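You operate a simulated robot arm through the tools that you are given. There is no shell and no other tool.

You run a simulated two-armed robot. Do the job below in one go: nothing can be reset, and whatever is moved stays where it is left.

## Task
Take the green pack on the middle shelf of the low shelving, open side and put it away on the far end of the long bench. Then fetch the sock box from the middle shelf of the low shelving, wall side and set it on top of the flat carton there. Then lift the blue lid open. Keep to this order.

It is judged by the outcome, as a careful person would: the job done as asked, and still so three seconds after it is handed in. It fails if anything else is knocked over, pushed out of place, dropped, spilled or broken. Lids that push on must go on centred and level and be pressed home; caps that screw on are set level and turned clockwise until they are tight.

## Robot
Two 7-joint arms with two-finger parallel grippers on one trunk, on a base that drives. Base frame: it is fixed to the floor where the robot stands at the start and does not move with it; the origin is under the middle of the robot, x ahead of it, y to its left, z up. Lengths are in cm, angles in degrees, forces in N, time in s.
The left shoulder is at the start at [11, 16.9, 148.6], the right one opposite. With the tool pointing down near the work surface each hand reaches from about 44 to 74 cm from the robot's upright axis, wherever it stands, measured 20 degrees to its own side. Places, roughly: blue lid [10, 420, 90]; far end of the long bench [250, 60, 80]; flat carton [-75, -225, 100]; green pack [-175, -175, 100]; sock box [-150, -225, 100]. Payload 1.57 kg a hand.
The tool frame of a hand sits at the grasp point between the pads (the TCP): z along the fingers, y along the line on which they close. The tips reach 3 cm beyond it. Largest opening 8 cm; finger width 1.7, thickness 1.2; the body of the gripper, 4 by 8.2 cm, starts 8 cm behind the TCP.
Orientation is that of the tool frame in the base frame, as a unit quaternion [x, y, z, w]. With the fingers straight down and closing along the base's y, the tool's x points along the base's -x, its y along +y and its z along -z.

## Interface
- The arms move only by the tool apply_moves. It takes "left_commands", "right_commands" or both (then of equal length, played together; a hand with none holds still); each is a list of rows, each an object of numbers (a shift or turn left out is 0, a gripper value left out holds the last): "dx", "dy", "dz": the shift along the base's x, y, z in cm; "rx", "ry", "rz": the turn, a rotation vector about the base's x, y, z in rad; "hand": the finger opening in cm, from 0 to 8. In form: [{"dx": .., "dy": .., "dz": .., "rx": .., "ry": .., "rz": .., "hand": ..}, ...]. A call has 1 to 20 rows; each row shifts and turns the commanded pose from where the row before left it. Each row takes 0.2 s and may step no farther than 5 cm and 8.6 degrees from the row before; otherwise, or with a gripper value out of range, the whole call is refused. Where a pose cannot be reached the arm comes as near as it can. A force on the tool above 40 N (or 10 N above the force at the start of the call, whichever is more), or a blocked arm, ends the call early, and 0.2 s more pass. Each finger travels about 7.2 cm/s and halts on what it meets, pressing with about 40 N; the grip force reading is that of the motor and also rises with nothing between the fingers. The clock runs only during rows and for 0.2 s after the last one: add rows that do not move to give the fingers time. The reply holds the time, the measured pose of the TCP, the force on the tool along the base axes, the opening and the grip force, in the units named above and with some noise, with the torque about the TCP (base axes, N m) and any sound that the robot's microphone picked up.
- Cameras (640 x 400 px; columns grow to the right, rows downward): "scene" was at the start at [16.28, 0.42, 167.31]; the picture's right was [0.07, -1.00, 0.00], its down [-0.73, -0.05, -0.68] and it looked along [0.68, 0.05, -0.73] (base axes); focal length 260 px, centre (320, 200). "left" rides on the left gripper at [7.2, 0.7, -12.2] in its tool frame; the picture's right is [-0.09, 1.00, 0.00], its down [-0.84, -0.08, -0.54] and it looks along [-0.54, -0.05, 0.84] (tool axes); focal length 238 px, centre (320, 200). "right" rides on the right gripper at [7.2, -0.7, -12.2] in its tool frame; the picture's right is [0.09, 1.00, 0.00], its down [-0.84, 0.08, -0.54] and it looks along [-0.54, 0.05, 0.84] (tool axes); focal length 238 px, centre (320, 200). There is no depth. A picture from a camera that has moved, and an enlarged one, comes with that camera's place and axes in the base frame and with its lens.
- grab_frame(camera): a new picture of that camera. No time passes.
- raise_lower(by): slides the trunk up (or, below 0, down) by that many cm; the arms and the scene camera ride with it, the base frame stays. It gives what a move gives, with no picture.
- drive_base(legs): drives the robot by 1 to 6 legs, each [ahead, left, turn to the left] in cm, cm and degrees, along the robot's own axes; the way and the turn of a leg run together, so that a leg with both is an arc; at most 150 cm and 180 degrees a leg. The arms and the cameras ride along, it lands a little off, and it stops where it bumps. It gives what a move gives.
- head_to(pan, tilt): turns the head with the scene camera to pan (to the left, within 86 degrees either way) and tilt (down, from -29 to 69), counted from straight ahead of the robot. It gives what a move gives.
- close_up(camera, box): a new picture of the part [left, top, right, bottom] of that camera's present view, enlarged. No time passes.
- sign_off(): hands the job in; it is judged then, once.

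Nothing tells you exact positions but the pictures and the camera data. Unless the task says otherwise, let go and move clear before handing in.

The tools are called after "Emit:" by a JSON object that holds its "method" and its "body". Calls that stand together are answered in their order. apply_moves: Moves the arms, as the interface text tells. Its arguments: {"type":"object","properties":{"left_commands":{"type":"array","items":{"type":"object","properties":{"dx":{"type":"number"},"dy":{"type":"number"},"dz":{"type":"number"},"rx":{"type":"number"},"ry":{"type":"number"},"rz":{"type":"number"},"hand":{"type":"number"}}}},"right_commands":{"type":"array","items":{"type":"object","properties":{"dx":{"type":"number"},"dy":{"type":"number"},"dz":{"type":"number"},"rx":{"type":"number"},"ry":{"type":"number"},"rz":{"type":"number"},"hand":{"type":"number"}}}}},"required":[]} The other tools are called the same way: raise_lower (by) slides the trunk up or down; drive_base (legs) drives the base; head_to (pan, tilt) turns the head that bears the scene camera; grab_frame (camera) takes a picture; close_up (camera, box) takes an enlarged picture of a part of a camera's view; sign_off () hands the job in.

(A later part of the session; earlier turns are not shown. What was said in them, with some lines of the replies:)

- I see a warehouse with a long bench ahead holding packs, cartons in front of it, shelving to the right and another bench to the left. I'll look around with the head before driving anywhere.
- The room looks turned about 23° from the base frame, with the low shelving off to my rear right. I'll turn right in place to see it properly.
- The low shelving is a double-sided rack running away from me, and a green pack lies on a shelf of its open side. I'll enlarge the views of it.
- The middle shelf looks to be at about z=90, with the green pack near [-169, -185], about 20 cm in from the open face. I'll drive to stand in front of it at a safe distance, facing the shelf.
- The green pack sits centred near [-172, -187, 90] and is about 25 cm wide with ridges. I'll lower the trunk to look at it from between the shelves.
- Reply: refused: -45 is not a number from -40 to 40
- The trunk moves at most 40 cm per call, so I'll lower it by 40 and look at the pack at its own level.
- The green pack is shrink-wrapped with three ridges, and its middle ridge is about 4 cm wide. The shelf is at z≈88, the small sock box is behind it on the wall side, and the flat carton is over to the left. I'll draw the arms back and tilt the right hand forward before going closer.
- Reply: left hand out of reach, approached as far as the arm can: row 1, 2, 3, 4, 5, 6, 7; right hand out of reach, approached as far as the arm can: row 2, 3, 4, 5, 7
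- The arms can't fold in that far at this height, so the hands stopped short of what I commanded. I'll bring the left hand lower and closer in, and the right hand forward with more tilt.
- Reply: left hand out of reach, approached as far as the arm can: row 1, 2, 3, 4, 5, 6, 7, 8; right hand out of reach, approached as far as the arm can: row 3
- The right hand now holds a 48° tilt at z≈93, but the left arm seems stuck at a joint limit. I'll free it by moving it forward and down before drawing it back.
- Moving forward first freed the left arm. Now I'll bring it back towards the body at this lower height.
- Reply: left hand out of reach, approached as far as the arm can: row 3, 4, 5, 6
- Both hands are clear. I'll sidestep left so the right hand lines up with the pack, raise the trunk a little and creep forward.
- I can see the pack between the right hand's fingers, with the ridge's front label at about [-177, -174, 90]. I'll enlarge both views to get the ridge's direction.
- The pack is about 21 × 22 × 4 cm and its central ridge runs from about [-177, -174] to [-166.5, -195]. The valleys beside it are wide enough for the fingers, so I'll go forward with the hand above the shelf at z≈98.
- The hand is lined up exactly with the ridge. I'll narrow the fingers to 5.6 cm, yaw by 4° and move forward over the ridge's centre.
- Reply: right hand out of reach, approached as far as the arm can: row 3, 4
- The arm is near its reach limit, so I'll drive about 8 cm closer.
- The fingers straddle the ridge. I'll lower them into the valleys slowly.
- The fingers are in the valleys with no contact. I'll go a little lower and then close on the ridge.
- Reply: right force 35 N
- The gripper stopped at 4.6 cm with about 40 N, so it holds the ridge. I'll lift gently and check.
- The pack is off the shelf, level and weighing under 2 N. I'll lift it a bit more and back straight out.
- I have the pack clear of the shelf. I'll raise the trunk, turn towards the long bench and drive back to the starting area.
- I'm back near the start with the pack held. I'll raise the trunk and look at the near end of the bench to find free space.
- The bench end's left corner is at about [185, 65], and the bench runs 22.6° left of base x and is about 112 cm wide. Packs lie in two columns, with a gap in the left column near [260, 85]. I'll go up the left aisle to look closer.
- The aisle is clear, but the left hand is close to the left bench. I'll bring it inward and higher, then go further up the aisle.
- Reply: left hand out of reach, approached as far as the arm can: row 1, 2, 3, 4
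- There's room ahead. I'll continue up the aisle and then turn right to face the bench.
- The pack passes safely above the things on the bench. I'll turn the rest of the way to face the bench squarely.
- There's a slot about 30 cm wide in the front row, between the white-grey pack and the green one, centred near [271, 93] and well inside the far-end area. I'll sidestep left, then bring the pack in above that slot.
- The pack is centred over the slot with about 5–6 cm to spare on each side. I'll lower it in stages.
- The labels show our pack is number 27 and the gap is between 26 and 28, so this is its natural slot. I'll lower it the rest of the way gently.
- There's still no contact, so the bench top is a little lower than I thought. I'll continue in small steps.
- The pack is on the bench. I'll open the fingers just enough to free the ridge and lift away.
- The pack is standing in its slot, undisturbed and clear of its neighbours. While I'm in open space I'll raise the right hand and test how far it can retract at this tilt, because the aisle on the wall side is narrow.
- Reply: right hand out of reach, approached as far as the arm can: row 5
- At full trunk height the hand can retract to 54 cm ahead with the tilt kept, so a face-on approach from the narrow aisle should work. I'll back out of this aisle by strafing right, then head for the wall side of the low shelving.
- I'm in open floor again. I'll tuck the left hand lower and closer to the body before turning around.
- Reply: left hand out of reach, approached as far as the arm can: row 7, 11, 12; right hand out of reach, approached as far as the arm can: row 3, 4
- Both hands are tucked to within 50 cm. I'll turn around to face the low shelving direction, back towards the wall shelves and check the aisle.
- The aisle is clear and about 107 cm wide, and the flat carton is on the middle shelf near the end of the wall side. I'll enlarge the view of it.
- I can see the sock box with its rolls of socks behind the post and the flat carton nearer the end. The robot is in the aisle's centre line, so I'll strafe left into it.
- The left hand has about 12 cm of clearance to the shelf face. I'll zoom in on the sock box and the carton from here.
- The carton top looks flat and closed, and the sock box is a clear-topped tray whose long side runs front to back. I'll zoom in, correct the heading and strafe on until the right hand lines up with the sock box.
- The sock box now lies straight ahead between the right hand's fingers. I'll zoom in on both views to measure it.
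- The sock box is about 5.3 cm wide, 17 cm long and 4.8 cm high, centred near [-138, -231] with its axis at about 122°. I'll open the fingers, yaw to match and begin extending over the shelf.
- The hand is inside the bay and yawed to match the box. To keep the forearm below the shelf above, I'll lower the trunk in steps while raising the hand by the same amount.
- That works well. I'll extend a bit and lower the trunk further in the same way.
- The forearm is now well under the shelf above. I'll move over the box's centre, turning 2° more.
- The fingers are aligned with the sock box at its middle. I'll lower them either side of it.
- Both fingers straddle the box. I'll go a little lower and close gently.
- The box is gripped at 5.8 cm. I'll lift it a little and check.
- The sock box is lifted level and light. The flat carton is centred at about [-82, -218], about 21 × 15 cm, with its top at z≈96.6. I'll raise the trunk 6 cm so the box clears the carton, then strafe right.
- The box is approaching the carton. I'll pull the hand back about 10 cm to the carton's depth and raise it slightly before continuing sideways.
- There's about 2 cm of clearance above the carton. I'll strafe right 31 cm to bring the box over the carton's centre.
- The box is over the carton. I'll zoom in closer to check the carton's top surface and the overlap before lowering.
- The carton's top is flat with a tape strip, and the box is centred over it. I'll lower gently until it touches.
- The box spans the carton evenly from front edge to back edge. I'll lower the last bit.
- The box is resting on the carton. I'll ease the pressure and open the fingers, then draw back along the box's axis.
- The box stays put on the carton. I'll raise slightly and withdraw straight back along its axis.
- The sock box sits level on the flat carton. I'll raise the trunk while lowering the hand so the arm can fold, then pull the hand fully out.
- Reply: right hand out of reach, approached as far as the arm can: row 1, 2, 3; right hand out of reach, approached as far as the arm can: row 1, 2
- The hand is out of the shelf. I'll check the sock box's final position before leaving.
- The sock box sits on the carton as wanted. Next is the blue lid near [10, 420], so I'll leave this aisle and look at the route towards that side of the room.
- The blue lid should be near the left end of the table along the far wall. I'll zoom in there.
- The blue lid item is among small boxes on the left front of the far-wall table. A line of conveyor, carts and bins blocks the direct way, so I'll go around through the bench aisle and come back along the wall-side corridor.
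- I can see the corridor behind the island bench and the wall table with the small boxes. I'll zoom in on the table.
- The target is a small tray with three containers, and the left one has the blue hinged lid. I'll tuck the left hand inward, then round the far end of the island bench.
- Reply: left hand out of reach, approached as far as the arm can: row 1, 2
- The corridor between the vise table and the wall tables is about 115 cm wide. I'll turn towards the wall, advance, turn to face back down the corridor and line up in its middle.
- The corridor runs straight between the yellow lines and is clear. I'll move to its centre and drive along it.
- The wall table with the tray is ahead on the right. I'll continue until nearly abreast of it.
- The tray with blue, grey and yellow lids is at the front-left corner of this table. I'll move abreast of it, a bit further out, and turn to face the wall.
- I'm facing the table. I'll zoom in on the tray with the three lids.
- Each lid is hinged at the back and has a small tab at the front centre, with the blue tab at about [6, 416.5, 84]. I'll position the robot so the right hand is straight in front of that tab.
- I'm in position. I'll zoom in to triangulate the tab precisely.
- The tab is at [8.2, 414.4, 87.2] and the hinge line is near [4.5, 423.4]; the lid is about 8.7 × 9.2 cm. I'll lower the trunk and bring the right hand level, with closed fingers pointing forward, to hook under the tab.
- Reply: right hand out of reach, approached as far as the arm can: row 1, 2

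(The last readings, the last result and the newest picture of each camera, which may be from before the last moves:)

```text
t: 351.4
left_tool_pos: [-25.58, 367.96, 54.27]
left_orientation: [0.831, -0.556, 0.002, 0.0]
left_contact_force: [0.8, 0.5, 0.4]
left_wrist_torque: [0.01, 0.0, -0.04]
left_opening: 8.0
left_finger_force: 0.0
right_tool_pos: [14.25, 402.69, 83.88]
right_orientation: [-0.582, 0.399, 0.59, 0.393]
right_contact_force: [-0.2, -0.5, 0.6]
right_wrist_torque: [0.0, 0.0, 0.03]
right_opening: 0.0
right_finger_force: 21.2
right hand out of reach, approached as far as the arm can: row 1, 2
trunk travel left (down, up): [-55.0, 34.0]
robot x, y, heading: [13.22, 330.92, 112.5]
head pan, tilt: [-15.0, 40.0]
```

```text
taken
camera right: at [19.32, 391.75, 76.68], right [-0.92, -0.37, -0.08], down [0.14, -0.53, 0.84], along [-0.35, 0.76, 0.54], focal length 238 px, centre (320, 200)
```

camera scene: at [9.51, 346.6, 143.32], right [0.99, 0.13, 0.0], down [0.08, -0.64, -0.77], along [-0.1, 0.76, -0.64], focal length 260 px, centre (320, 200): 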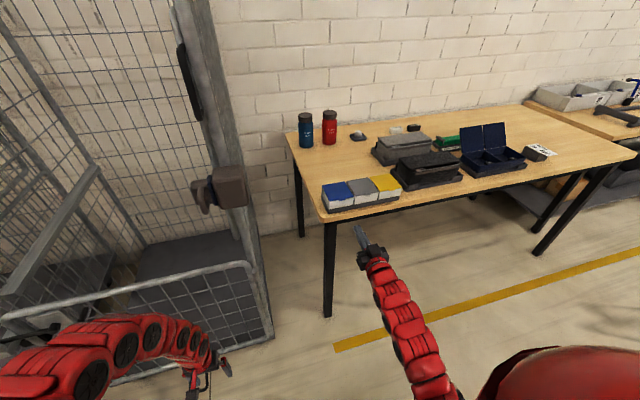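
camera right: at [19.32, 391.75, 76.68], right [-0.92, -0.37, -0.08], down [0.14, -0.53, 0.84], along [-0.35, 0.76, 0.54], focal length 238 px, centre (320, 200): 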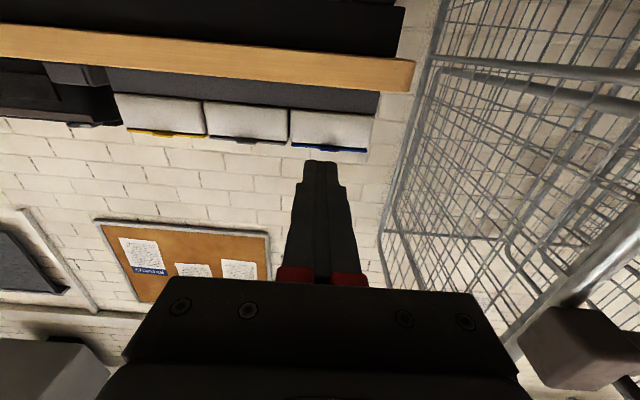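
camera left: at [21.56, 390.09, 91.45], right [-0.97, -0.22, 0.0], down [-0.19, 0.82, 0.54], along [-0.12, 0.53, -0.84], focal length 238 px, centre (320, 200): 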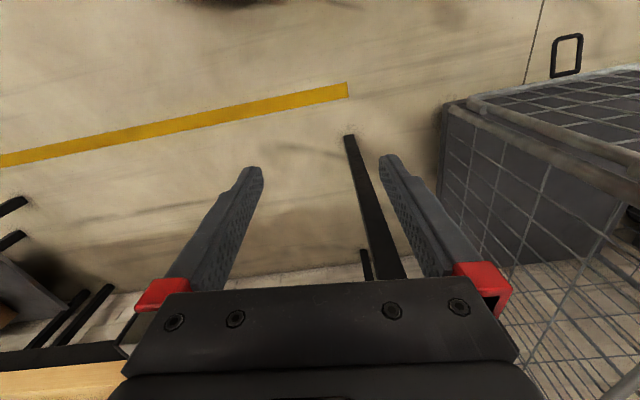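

The hand is now level, pointing forward with the fingers closed. I'll zoom the wrist camera on the blue lid to refine the tab's position.

Emit:
{"method": "close_up", "body": {"camera": "right", "box": [260, 90, 400, 180]}}

Emit:
{"method": "close_up", "body": {"camera": "scene", "box": [305, 165, 415, 265]}}

```text
4.44 times, centred on (330, 135) of right
camera zoom: at [19.32, 391.75, 76.68], right [-0.92, -0.37, -0.08], down [0.14, -0.53, 0.84], along [-0.35, 0.76, 0.54], focal length 1059 px, centre (276, 489)
```

zoom: 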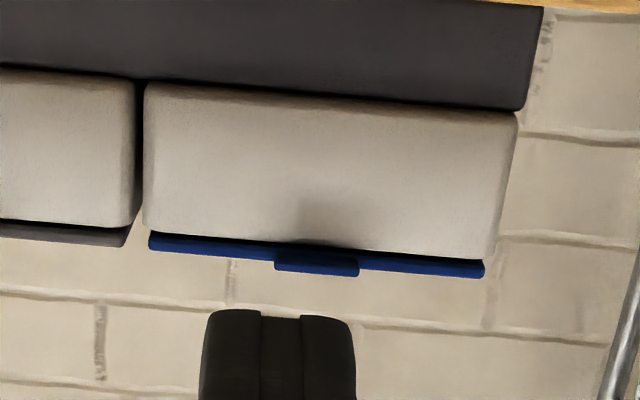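

```text
4.00 times, centred on (360, 215) of scene
camera zoom: at [9.51, 346.6, 143.32], right [0.99, 0.13, 0.0], down [0.08, -0.64, -0.77], along [-0.1, 0.76, -0.64], focal length 1041 px, centre (160, 140)
```

zoom: 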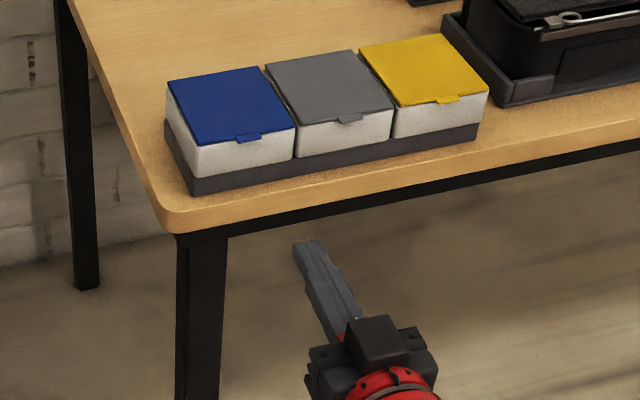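

I'll bring the closed fingertips to about 3 cm in front of the tab and just below its height.

Emit:
{"method": "apply_moves", "body": {"right_commands": [{"dx": -2.0, "dy": 3.2, "dz": 0.2}, {"dx": -1.95, "dy": 3.2, "dz": 0.2}, {}]}}

Emit:
{"method": "close_up", "body": {"camera": "right", "box": [250, 80, 410, 180]}}

Emit:
{"method": "close_up", "body": {"camera": "scene", "box": [305, 165, 415, 265]}}

```text
t: 352.2
left_tool_pos: [-25.58, 368.05, 54.25]
left_orientation: [0.832, -0.555, 0.002, 0.0]
left_contact_force: [-0.1, 0.1, -0.1]
left_wrist_torque: [0.04, 0.03, -0.03]
left_opening: 7.99
left_finger_force: 0.1
right_tool_pos: [10.32, 409.21, 84.2]
right_orientation: [-0.583, 0.399, 0.589, 0.392]
right_contact_force: [-0.3, -0.3, -0.1]
right_wrist_torque: [-0.02, 0.01, 0.02]
right_opening: 0.01
right_finger_force: 21.4
trunk travel left (down, up): [-55.0, 34.0]
robot x, y, heading: [13.45, 330.91, 112.2]
head pan, tilt: [-15.0, 40.0]
```

```text
4.00 times, centred on (330, 130) of right
camera zoom: at [15.47, 398.17, 77.0], right [-0.92, -0.37, -0.08], down [0.14, -0.53, 0.84], along [-0.35, 0.76, 0.54], focal length 953 px, centre (280, 480)
```

zoom: 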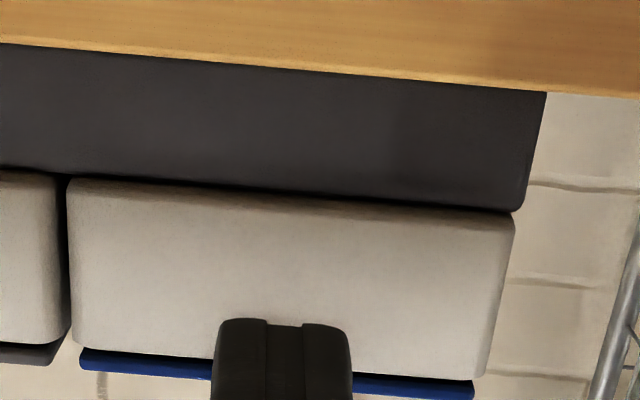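

```text
4.00 times, centred on (360, 215) of scene
camera zoom: at [9.51, 346.61, 143.32], right [0.99, 0.13, 0.0], down [0.08, -0.64, -0.77], along [-0.1, 0.76, -0.64], focal length 1041 px, centre (160, 140)
```

zoom: 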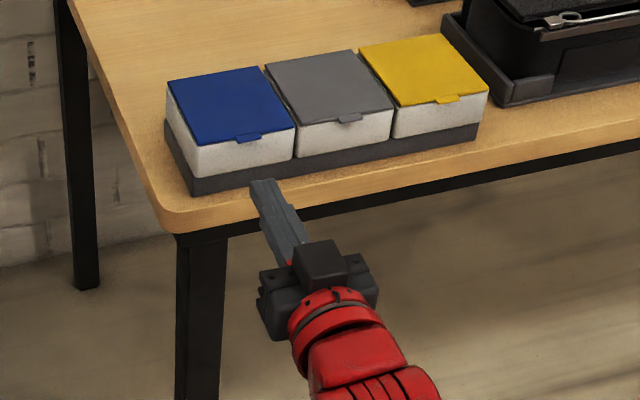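

The fingers are centred on the tab. I'll creep forward until the tips are just under it.

Emit:
{"method": "apply_moves", "body": {"right_commands": [{"dx": -0.5, "dy": 1.25}, {"dx": -0.35, "dy": 0.87}, {"dx": -0.2, "dy": 0.5}, {}]}}

Emit:
{"method": "close_up", "body": {"camera": "right", "box": [250, 80, 410, 180]}}

Emit:
{"method": "close_up", "body": {"camera": "scene", "box": [320, 175, 380, 225]}}

```text
t: 353.2
left_tool_pos: [-25.52, 367.84, 54.24]
left_orientation: [0.832, -0.555, 0.002, 0.0]
left_contact_force: [0.4, -0.4, -0.7]
left_wrist_torque: [0.01, 0.0, 0.04]
left_opening: 8.01
left_finger_force: 0.0
right_tool_pos: [9.25, 411.81, 84.25]
right_orientation: [-0.583, 0.4, 0.589, 0.392]
right_contact_force: [0.1, -0.5, -0.1]
right_wrist_torque: [0.0, -0.04, -0.01]
right_opening: 0.0
right_finger_force: 20.9
trunk travel left (down, up): [-55.0, 34.0]
robot x, y, heading: [13.53, 331.31, 112.1]
head pan, tilt: [-15.0, 40.0]
```

```text
4.00 times, centred on (330, 130) of right
camera zoom: at [14.39, 400.82, 77.1], right [-0.92, -0.37, -0.08], down [0.14, -0.53, 0.84], along [-0.35, 0.76, 0.54], focal length 953 px, centre (280, 480)
```

zoom: 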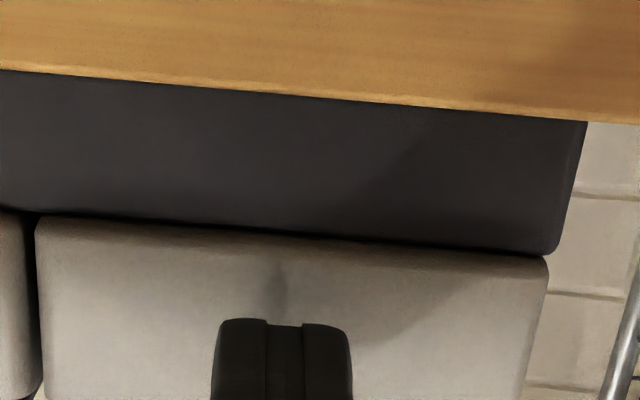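

```text
8.00 times, centred on (350, 200) of scene
camera zoom: at [9.5, 346.63, 143.32], right [0.99, 0.13, 0.0], down [0.08, -0.64, -0.77], along [-0.1, 0.76, -0.64], focal length 2082 px, centre (80, 200)
```

zoom: 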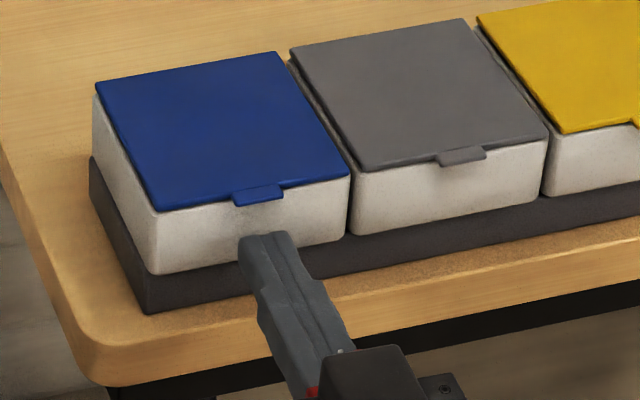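

The tips are still slightly short of the tab. I'll advance in very small steps, watching the force.

Emit:
{"method": "apply_moves", "body": {"right_commands": [{"dx": -0.11, "dy": 0.28}, {"dx": -0.08, "dy": 0.19}, {}]}}

Emit:
{"method": "close_up", "body": {"camera": "scene", "box": [320, 175, 380, 225]}}

```text
t: 354.0
left_tool_pos: [-25.59, 368.07, 54.28]
left_orientation: [0.832, -0.555, 0.002, 0.0]
left_contact_force: [-0.1, -0.3, 0.5]
left_wrist_torque: [0.04, 0.0, 0.01]
left_opening: 8.02
left_finger_force: 0.1
right_tool_pos: [9.11, 412.35, 84.36]
right_orientation: [-0.583, 0.399, 0.589, 0.392]
right_contact_force: [0.3, 0.9, -0.3]
right_wrist_torque: [0.0, -0.02, 0.0]
right_opening: 0.0
right_finger_force: 21.3
trunk travel left (down, up): [-55.0, 34.0]
robot x, y, heading: [13.2, 330.96, 112.3]
head pan, tilt: [-15.0, 40.0]
```

```text
8.00 times, centred on (350, 200) of scene
camera zoom: at [9.49, 346.64, 143.31], right [0.99, 0.13, 0.0], down [0.08, -0.64, -0.77], along [-0.1, 0.76, -0.64], focal length 2082 px, centre (80, 200)
```

zoom: 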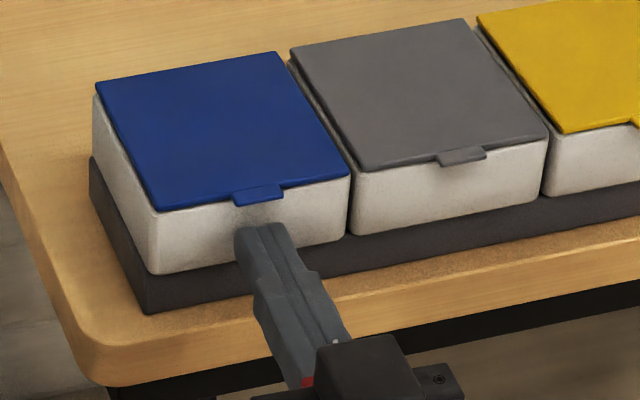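

No contact yet. I'll advance another half centimetre.

Emit:
{"method": "apply_moves", "body": {"right_commands": [{"dx": -0.09, "dy": 0.23}, {"dx": -0.09, "dy": 0.23}, {}]}}

Emit:
{"method": "close_up", "body": {"camera": "scene", "box": [320, 175, 380, 225]}}

Emit:
{"method": "close_up", "body": {"camera": "right", "box": [250, 80, 410, 180]}}

```text
t: 354.8
left_tool_pos: [-25.55, 367.78, 54.49]
left_orientation: [0.831, -0.556, 0.0, -0.001]
left_contact_force: [-0.3, 0.0, 0.4]
left_wrist_torque: [-0.01, -0.02, 0.0]
left_opening: 7.98
left_finger_force: 0.0
right_tool_pos: [8.93, 412.59, 84.23]
right_orientation: [-0.583, 0.4, 0.589, 0.391]
right_contact_force: [7.0, -35.5, -10.3]
right_wrist_torque: [-0.3, -0.18, 0.53]
right_opening: 0.02
right_finger_force: 21.9
trunk travel left (down, up): [-55.0, 34.0]
robot x, y, heading: [13.33, 330.82, 112.5]
head pan, tilt: [-15.0, 40.0]
```

```text
8.00 times, centred on (350, 200) of scene
camera zoom: at [9.61, 346.23, 143.34], right [0.99, 0.13, 0.0], down [0.08, -0.64, -0.77], along [-0.1, 0.76, -0.64], focal length 2082 px, centre (80, 200)
```

zoom: 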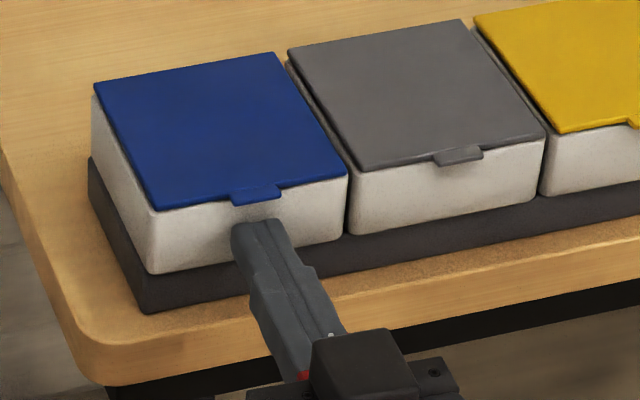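

```text
4.00 times, centred on (330, 130) of right
camera zoom: at [14.11, 401.54, 77.15], right [-0.93, -0.37, -0.08], down [0.14, -0.53, 0.84], along [-0.35, 0.76, 0.54], focal length 953 px, centre (280, 480)
```

zoom: 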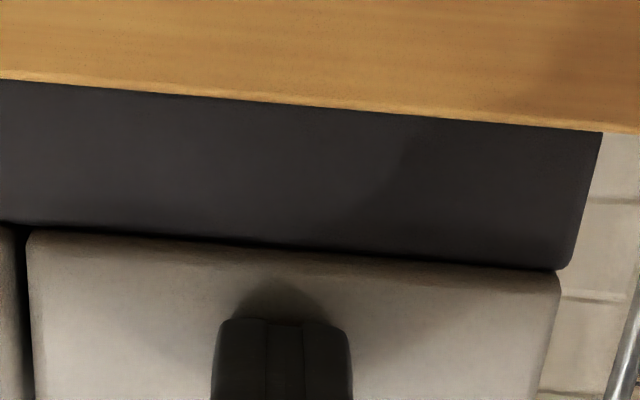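

The tips touched the box front and it held firm. I'll back off a couple of millimetres, then raise under the tab.

Emit:
{"method": "apply_moves", "body": {"right_commands": [{"dx": 0.08, "dy": -0.2}, {}, {"dz": 0.4}, {"dz": 0.4}, {}]}}

Emit:
{"method": "close_up", "body": {"camera": "scene", "box": [320, 175, 380, 225]}}

```text
t: 356.0
left_tool_pos: [-25.58, 367.96, 54.28]
left_orientation: [0.832, -0.555, 0.001, 0.001]
left_contact_force: [0.9, 0.1, -0.7]
left_wrist_torque: [-0.03, -0.02, -0.01]
left_opening: 8.02
left_finger_force: 0.1
right_tool_pos: [9.12, 412.56, 85.11]
right_orientation: [-0.582, 0.4, 0.589, 0.392]
right_contact_force: [7.1, -20.2, -21.1]
right_wrist_torque: [-0.49, -0.44, 0.25]
right_opening: 0.0
right_finger_force: 21.0
trunk travel left (down, up): [-55.0, 34.0]
robot x, y, heading: [13.33, 331.14, 112.2]
head pan, tilt: [-15.0, 40.0]
```

```text
8.00 times, centred on (350, 200) of scene
camera zoom: at [9.58, 346.68, 143.31], right [0.99, 0.13, 0.0], down [0.08, -0.64, -0.77], along [-0.1, 0.76, -0.64], focal length 2082 px, centre (80, 200)
```

zoom: 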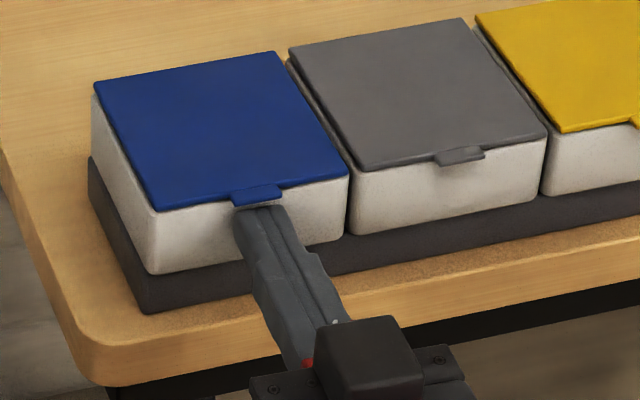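

The tab now overlaps the fingertips, but they still press the box face. I'll ease back slightly and lift.

Emit:
{"method": "apply_moves", "body": {"right_commands": [{"dx": 0.06, "dy": -0.15}, {}, {}]}}

Emit:
{"method": "apply_moves", "body": {"right_commands": [{"dz": 0.3}, {"dz": 0.3}, {}]}}

Emit:
{"method": "close_up", "body": {"camera": "scene", "box": [320, 175, 380, 225]}}

```text
t: 356.8
left_tool_pos: [-25.69, 367.93, 54.23]
left_orientation: [0.832, -0.555, 0.002, 0.0]
left_contact_force: [-0.1, -0.5, -0.8]
left_wrist_torque: [-0.02, 0.02, -0.03]
left_opening: 8.01
left_finger_force: 0.2
right_tool_pos: [9.01, 412.42, 85.26]
right_orientation: [-0.583, 0.398, 0.59, 0.392]
right_contact_force: [-0.3, 0.5, -0.1]
right_wrist_torque: [0.0, 0.04, 0.0]
right_opening: 0.0
right_finger_force: 22.0
trunk travel left (down, up): [-55.0, 34.0]
robot x, y, heading: [13.25, 331.1, 112.5]
head pan, tilt: [-15.0, 40.0]
```

```text
t: 357.6
left_tool_pos: [-25.56, 368.03, 54.27]
left_orientation: [0.832, -0.555, 0.002, 0.0]
left_contact_force: [0.5, 0.0, -0.3]
left_wrist_torque: [0.0, 0.01, -0.02]
left_opening: 8.03
left_finger_force: 0.2
right_tool_pos: [8.97, 412.43, 85.68]
right_orientation: [-0.582, 0.4, 0.588, 0.393]
right_contact_force: [0.0, 0.3, -1.5]
right_wrist_torque: [-0.02, -0.03, -0.03]
right_opening: 0.03
right_finger_force: 21.5
trunk travel left (down, up): [-55.0, 34.0]
robot x, y, heading: [13.59, 331.05, 112.2]
head pan, tilt: [-15.0, 40.0]
```

```text
8.00 times, centred on (350, 200) of scene
camera zoom: at [9.49, 346.65, 143.31], right [0.99, 0.13, 0.0], down [0.08, -0.64, -0.77], along [-0.1, 0.76, -0.64], focal length 2082 px, centre (80, 200)
```

zoom: 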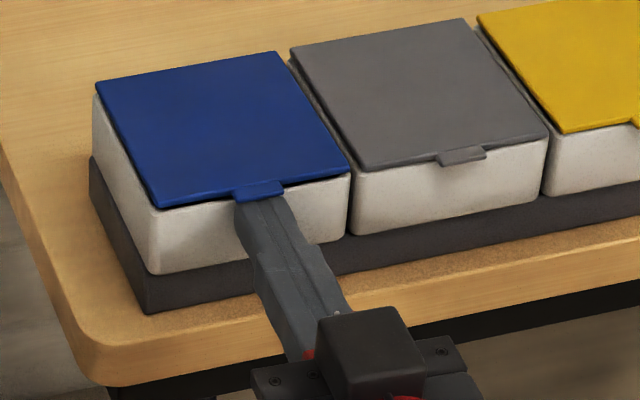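

The blue lid is starting to lift. I'll raise a couple of centimetres more, watching it.

Emit:
{"method": "apply_moves", "body": {"right_commands": [{"dz": 0.4}, {"dz": 0.4}, {"dz": 0.4}, {"dz": 0.4}, {"dz": 0.4, "dx": -0.04, "dy": 0.09}, {"dz": 0.3, "dx": -0.04, "dy": 0.09}, {}]}}

Emit:
{"method": "close_up", "body": {"camera": "scene", "box": [310, 160, 390, 220]}}

```text
t: 359.2
left_tool_pos: [-25.59, 367.99, 54.36]
left_orientation: [0.832, -0.555, 0.002, -0.001]
left_contact_force: [0.2, 0.3, 0.2]
left_wrist_torque: [0.02, -0.01, 0.0]
left_opening: 8.0
left_finger_force: 0.0
right_tool_pos: [8.99, 412.59, 88.26]
right_orientation: [-0.582, 0.4, 0.59, 0.392]
right_contact_force: [-0.5, 0.3, -0.6]
right_wrist_torque: [0.0, 0.03, 0.0]
right_opening: 0.01
right_finger_force: 21.5
trunk travel left (down, up): [-55.0, 34.0]
robot x, y, heading: [13.32, 330.95, 112.4]
head pan, tilt: [-15.0, 40.0]
```

```text
6.67 times, centred on (350, 190) of scene
camera zoom: at [9.49, 346.64, 143.31], right [0.99, 0.13, 0.0], down [0.08, -0.64, -0.77], along [-0.1, 0.76, -0.64], focal length 1735 px, centre (120, 267)
```

zoom: 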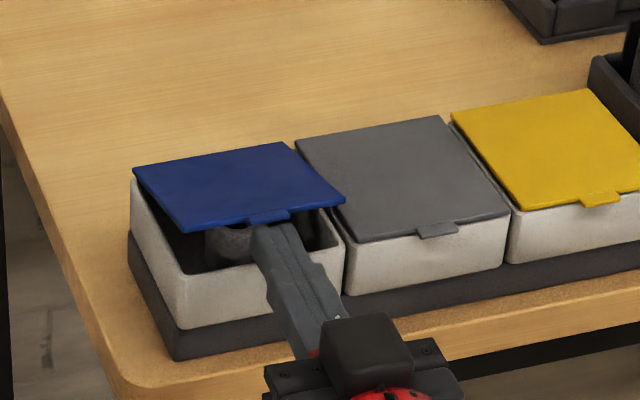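

The lid is opening smoothly. I'll follow its arc upward and forward.

Emit:
{"method": "apply_moves", "body": {"right_commands": [{"dz": 0.5, "dx": -0.11, "dy": 0.28}, {"dz": 0.5, "dx": -0.11, "dy": 0.28}, {"dz": 0.5, "dx": -0.11, "dy": 0.28}, {"dz": 0.5, "dx": -0.12, "dy": 0.3}, {"dz": 0.5, "dx": -0.12, "dy": 0.3}, {"dz": 0.45, "dx": -0.18, "dy": 0.44}, {"dz": 0.45, "dx": -0.18, "dy": 0.44}, {"dz": 0.45, "dx": -0.18, "dy": 0.44}, {"dz": 0.45, "dx": -0.18, "dy": 0.44}, {}]}}

Emit:
{"method": "close_up", "body": {"camera": "scene", "box": [290, 130, 410, 220]}}

```text
t: 361.4
left_tool_pos: [-25.69, 367.81, 54.2]
left_orientation: [0.831, -0.556, 0.002, 0.0]
left_contact_force: [0.4, -0.3, 0.2]
left_wrist_torque: [0.02, 0.0, -0.02]
left_opening: 8.03
left_finger_force: 0.0
right_tool_pos: [7.81, 415.85, 92.26]
right_orientation: [-0.582, 0.4, 0.589, 0.392]
right_contact_force: [0.4, 0.2, -0.1]
right_wrist_torque: [0.03, -0.02, -0.02]
right_opening: 0.01
right_finger_force: 21.2
trunk travel left (down, up): [-55.0, 34.0]
robot x, y, heading: [13.54, 331.18, 112.6]
head pan, tilt: [-15.0, 40.0]
```

```text
4.44 times, centred on (350, 175) of scene
camera zoom: at [9.5, 346.64, 143.31], right [0.99, 0.13, 0.0], down [0.08, -0.64, -0.77], along [-0.1, 0.76, -0.64], focal length 1157 px, centre (187, 311)
```

zoom: 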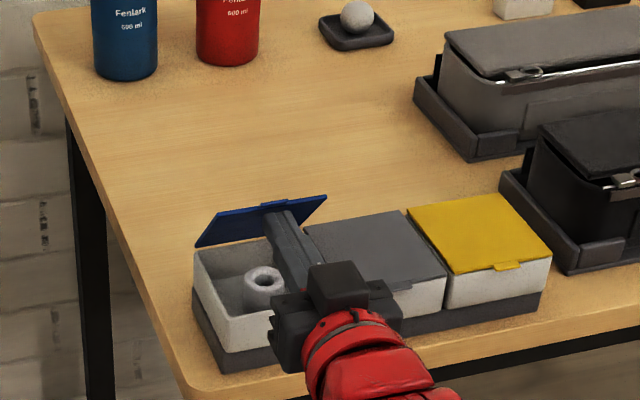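

The lid is about halfway open, and I can see into the box. I'll continue along the arc past vertical.

Emit:
{"method": "apply_moves", "body": {"right_commands": [{"dz": 0.4, "dx": -0.25, "dy": 0.6}, {"dz": 0.4, "dx": -0.25, "dy": 0.6}, {"dz": 0.4, "dx": -0.25, "dy": 0.6}, {"dz": 0.25, "dx": -0.3, "dy": 0.74}, {"dz": 0.25, "dx": -0.3, "dy": 0.74}, {"dz": 0.25, "dx": -0.3, "dy": 0.74}, {}]}}

Emit:
{"method": "close_up", "body": {"camera": "scene", "box": [290, 130, 410, 220]}}

```text
t: 363.0
left_tool_pos: [-25.76, 368.02, 54.33]
left_orientation: [0.831, -0.556, 0.001, -0.001]
left_contact_force: [-0.3, -0.3, -0.7]
left_wrist_torque: [0.0, 0.02, 0.03]
left_opening: 8.02
left_finger_force: 0.1
right_tool_pos: [6.04, 419.96, 94.49]
right_orientation: [-0.583, 0.399, 0.589, 0.392]
right_contact_force: [0.2, -0.4, -0.6]
right_wrist_torque: [0.01, -0.04, 0.03]
right_opening: 0.02
right_finger_force: 20.8
trunk travel left (down, up): [-55.0, 34.0]
robot x, y, heading: [13.26, 330.96, 112.5]
head pan, tilt: [-15.0, 40.0]
```

```text
4.44 times, centred on (350, 175) of scene
camera zoom: at [9.5, 346.63, 143.32], right [0.99, 0.13, 0.0], down [0.08, -0.64, -0.77], along [-0.1, 0.76, -0.64], focal length 1157 px, centre (187, 311)
```

zoom: 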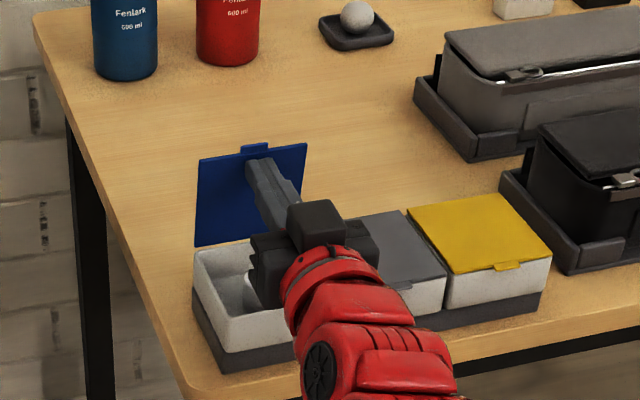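

The lid is nearly upright. I'll push it a few centimetres more so it goes past vertical.

Emit:
{"method": "apply_moves", "body": {"right_commands": [{"dx": -0.27, "dy": 0.65}, {"dx": -0.27, "dy": 0.65}, {"dx": -0.27, "dy": 0.65}, {"dx": -0.27, "dy": 0.65}, {}]}}

Emit:
{"method": "close_up", "body": {"camera": "scene", "box": [290, 130, 410, 220]}}

```text
t: 364.2
left_tool_pos: [-25.59, 367.89, 54.32]
left_orientation: [0.832, -0.555, 0.002, 0.0]
left_contact_force: [0.0, 0.0, 0.7]
left_wrist_torque: [0.02, 0.0, 0.02]
left_opening: 8.0
left_finger_force: 0.1
right_tool_pos: [4.94, 422.47, 94.27]
right_orientation: [-0.583, 0.399, 0.59, 0.392]
right_contact_force: [-0.4, 0.2, -1.0]
right_wrist_torque: [-0.04, 0.01, -0.03]
right_opening: 0.0
right_finger_force: 21.3
trunk travel left (down, up): [-55.0, 34.0]
robot x, y, heading: [13.26, 330.82, 112.4]
head pan, tilt: [-15.0, 40.0]
```

```text
4.44 times, centred on (350, 175) of scene
camera zoom: at [9.49, 346.64, 143.31], right [0.99, 0.13, 0.0], down [0.08, -0.64, -0.77], along [-0.1, 0.76, -0.64], focal length 1157 px, centre (187, 311)
```

zoom: 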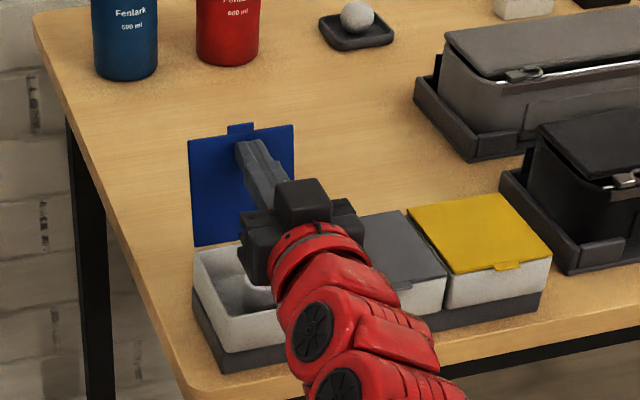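

The lid is about upright. I'll push a little more, then see whether it stays when I draw back.

Emit:
{"method": "apply_moves", "body": {"right_commands": [{"dx": -0.2, "dy": 0.5}, {"dx": -0.2, "dy": 0.5}, {"dx": -0.15, "dy": 0.35}, {}]}}

Emit:
{"method": "close_up", "body": {"camera": "scene", "box": [290, 130, 410, 220]}}

Emit:
{"method": "grab_frame", "body": {"camera": "right"}}

```text
t: 365.2
left_tool_pos: [-25.51, 367.95, 54.21]
left_orientation: [0.831, -0.556, 0.002, 0.0]
left_contact_force: [0.7, -0.1, -0.5]
left_wrist_torque: [0.04, 0.0, 0.02]
left_opening: 7.99
left_finger_force: 0.1
right_tool_pos: [4.51, 423.83, 94.38]
right_orientation: [-0.582, 0.4, 0.589, 0.393]
right_contact_force: [-0.1, -0.1, -0.5]
right_wrist_torque: [-0.02, -0.06, -0.02]
right_opening: 0.02
right_finger_force: 21.4
trunk travel left (down, up): [-55.0, 34.0]
robot x, y, heading: [13.43, 330.92, 112.3]
head pan, tilt: [-15.0, 40.0]
```

```text
4.44 times, centred on (350, 175) of scene
camera zoom: at [9.49, 346.64, 143.31], right [0.99, 0.13, 0.0], down [0.08, -0.64, -0.77], along [-0.1, 0.76, -0.64], focal length 1157 px, centre (187, 311)
```

zoom: 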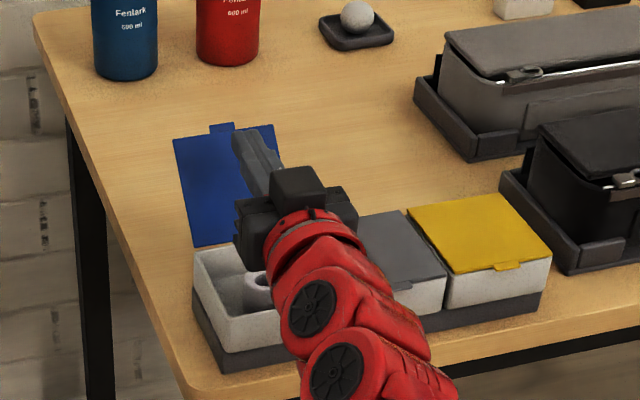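

```text
taken
camera right: at [9.56, 412.87, 87.19], right [-0.92, -0.37, -0.08], down [0.14, -0.53, 0.84], along [-0.35, 0.76, 0.54], focal length 238 px, centre (320, 200)
```

right: 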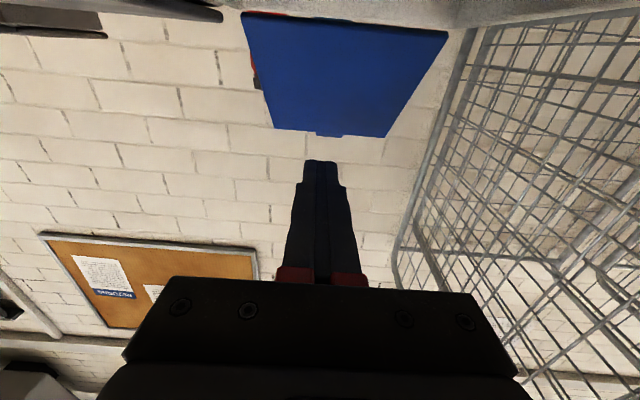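

The lid has fallen back past vertical and rests open by itself. I'll withdraw the hand straight back and check that it stays.

Emit:
{"method": "apply_moves", "body": {"right_commands": [{"dx": 0.6, "dy": -1.4, "dz": 0.2}, {"dx": 1.0, "dy": -2.5, "dz": 0.3}, {"dx": 1.3, "dy": -3.2, "dz": 0.3}, {"dx": 1.5, "dy": -3.6}, {"dx": 1.5, "dy": -3.6}, {}]}}

Emit:
{"method": "drive_base", "body": {"legs": [[-25, 0, 0]]}}

Emit:
{"method": "grab_frame", "body": {"camera": "scene"}}

Emit:
{"method": "close_up", "body": {"camera": "scene", "box": [290, 100, 430, 200]}}

```text
t: 366.6
left_tool_pos: [-25.55, 367.95, 54.27]
left_orientation: [0.831, -0.556, 0.002, 0.0]
left_contact_force: [0.3, -0.4, 0.2]
left_wrist_torque: [-0.05, 0.01, -0.01]
left_opening: 7.99
left_finger_force: 0.1
right_tool_pos: [10.18, 409.63, 95.43]
right_orientation: [-0.583, 0.399, 0.59, 0.392]
right_contact_force: [0.6, 0.3, -0.7]
right_wrist_torque: [0.02, 0.03, 0.0]
right_opening: 0.0
right_finger_force: 21.7
trunk travel left (down, up): [-55.0, 34.0]
robot x, y, heading: [13.2, 330.24, 112.3]
head pan, tilt: [-15.0, 40.0]
```

```text
t: 368.4
left_tool_pos: [-15.88, 344.67, 54.45]
left_orientation: [0.831, -0.556, 0.001, -0.001]
left_contact_force: [-0.1, -0.4, 0.4]
left_wrist_torque: [0.01, -0.03, 0.0]
left_opening: 8.0
left_finger_force: 0.1
right_tool_pos: [19.94, 386.14, 95.46]
right_orientation: [-0.582, 0.4, 0.589, 0.392]
right_contact_force: [-0.1, 0.0, -0.5]
right_wrist_torque: [-0.03, 0.0, 0.02]
right_opening: 0.03
right_finger_force: 21.7
trunk travel left (down, up): [-55.0, 34.0]
robot x, y, heading: [23.01, 307.98, 112.3]
head pan, tilt: [-15.0, 40.0]
```

```text
taken
camera scene: at [19.13, 323.28, 143.33], right [0.99, 0.13, 0.0], down [0.08, -0.64, -0.77], along [-0.1, 0.76, -0.64], focal length 260 px, centre (320, 200)
```

scene: 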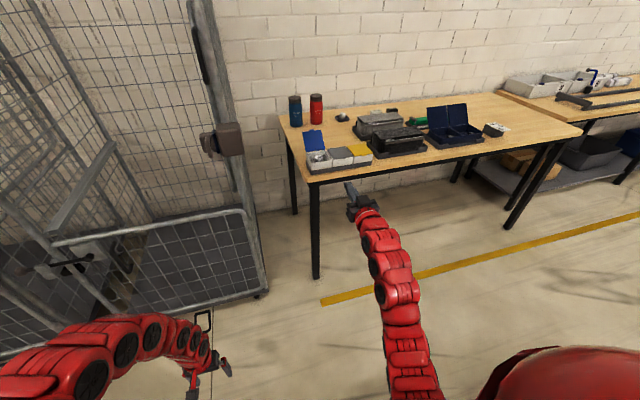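

```text
4.00 times, centred on (360, 150) of scene
camera zoom: at [19.13, 323.28, 143.33], right [0.99, 0.13, 0.0], down [0.08, -0.64, -0.77], along [-0.1, 0.76, -0.64], focal length 1041 px, centre (160, 400)
```

zoom: 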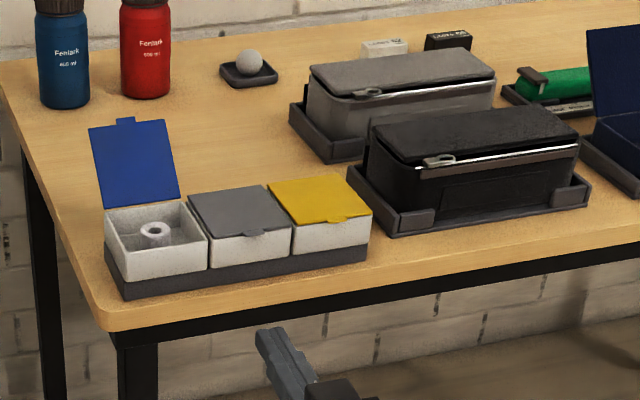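

The blue lid stands open by itself with the hand well clear. The green pack is in its slot on the bench and the sock box is on the flat carton, each as last seen when I left it. I'll let a moment pass, take one last look at the lid and hand in.

Emit:
{"method": "apply_moves", "body": {"right_commands": [{}, {}, {}, {}, {}, {}, {}, {}, {}, {}]}}

Emit:
{"method": "close_up", "body": {"camera": "scene", "box": [290, 100, 430, 200]}}

```text
t: 370.6
left_tool_pos: [-16.0, 344.74, 54.28]
left_orientation: [0.831, -0.557, 0.002, 0.0]
left_contact_force: [-0.8, 0.7, 0.7]
left_wrist_torque: [-0.02, -0.05, 0.0]
left_opening: 8.03
left_finger_force: 0.0
right_tool_pos: [19.98, 386.29, 95.34]
right_orientation: [-0.582, 0.4, 0.59, 0.392]
right_contact_force: [0.1, -0.1, 0.1]
right_wrist_torque: [0.01, 0.01, 0.0]
right_opening: 0.01
right_finger_force: 21.2
trunk travel left (down, up): [-55.0, 34.0]
robot x, y, heading: [22.75, 307.71, 112.3]
head pan, tilt: [-15.0, 40.0]
```

```text
4.00 times, centred on (360, 150) of scene
camera zoom: at [19.09, 323.37, 143.31], right [0.99, 0.13, 0.0], down [0.08, -0.64, -0.77], along [-0.1, 0.76, -0.64], focal length 1041 px, centre (160, 400)
```

zoom: 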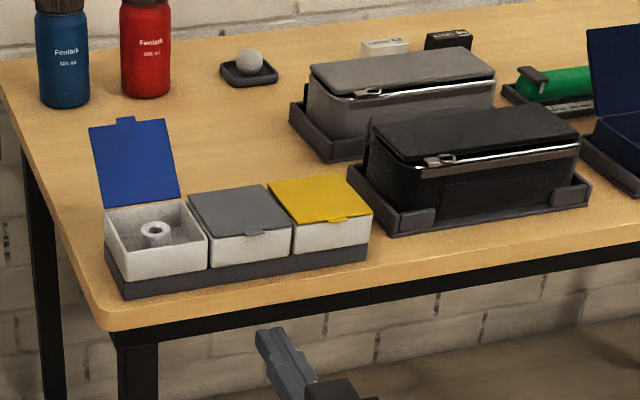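

The lid is still open after two more seconds and nothing else on the table has moved. All three parts are done in order, so I'm handing in.

Emit:
{"method": "sign_off", "body": {}}

```text
The job is handed in.
```

All three parts are done in the order you asked, and the job is handed in. I saw nothing knocked over, dropped or pushed out of place.

- **Green pack:** it lies flat on the far end of the long bench, in the free slot in the front row of packs. It sits at about [272, 91], roughly 40 cm from your rough mark of [250, 60], because packs already filled the spot nearer the mark. Its ridges run across the bench, while the neighbouring packs' ridges run along it.
- **Sock box:** it rests level on the flat carton, centred, on the middle shelf of the wall side. It is slightly longer than the carton is deep, so it overhangs the front edge by up to about a centimetre.
- **Blue lid:** it is open past upright and was still open about four seconds after I drew the hand back.

I last saw the pack and the sock box when I left each of them; I did not go back for another look before handing in.
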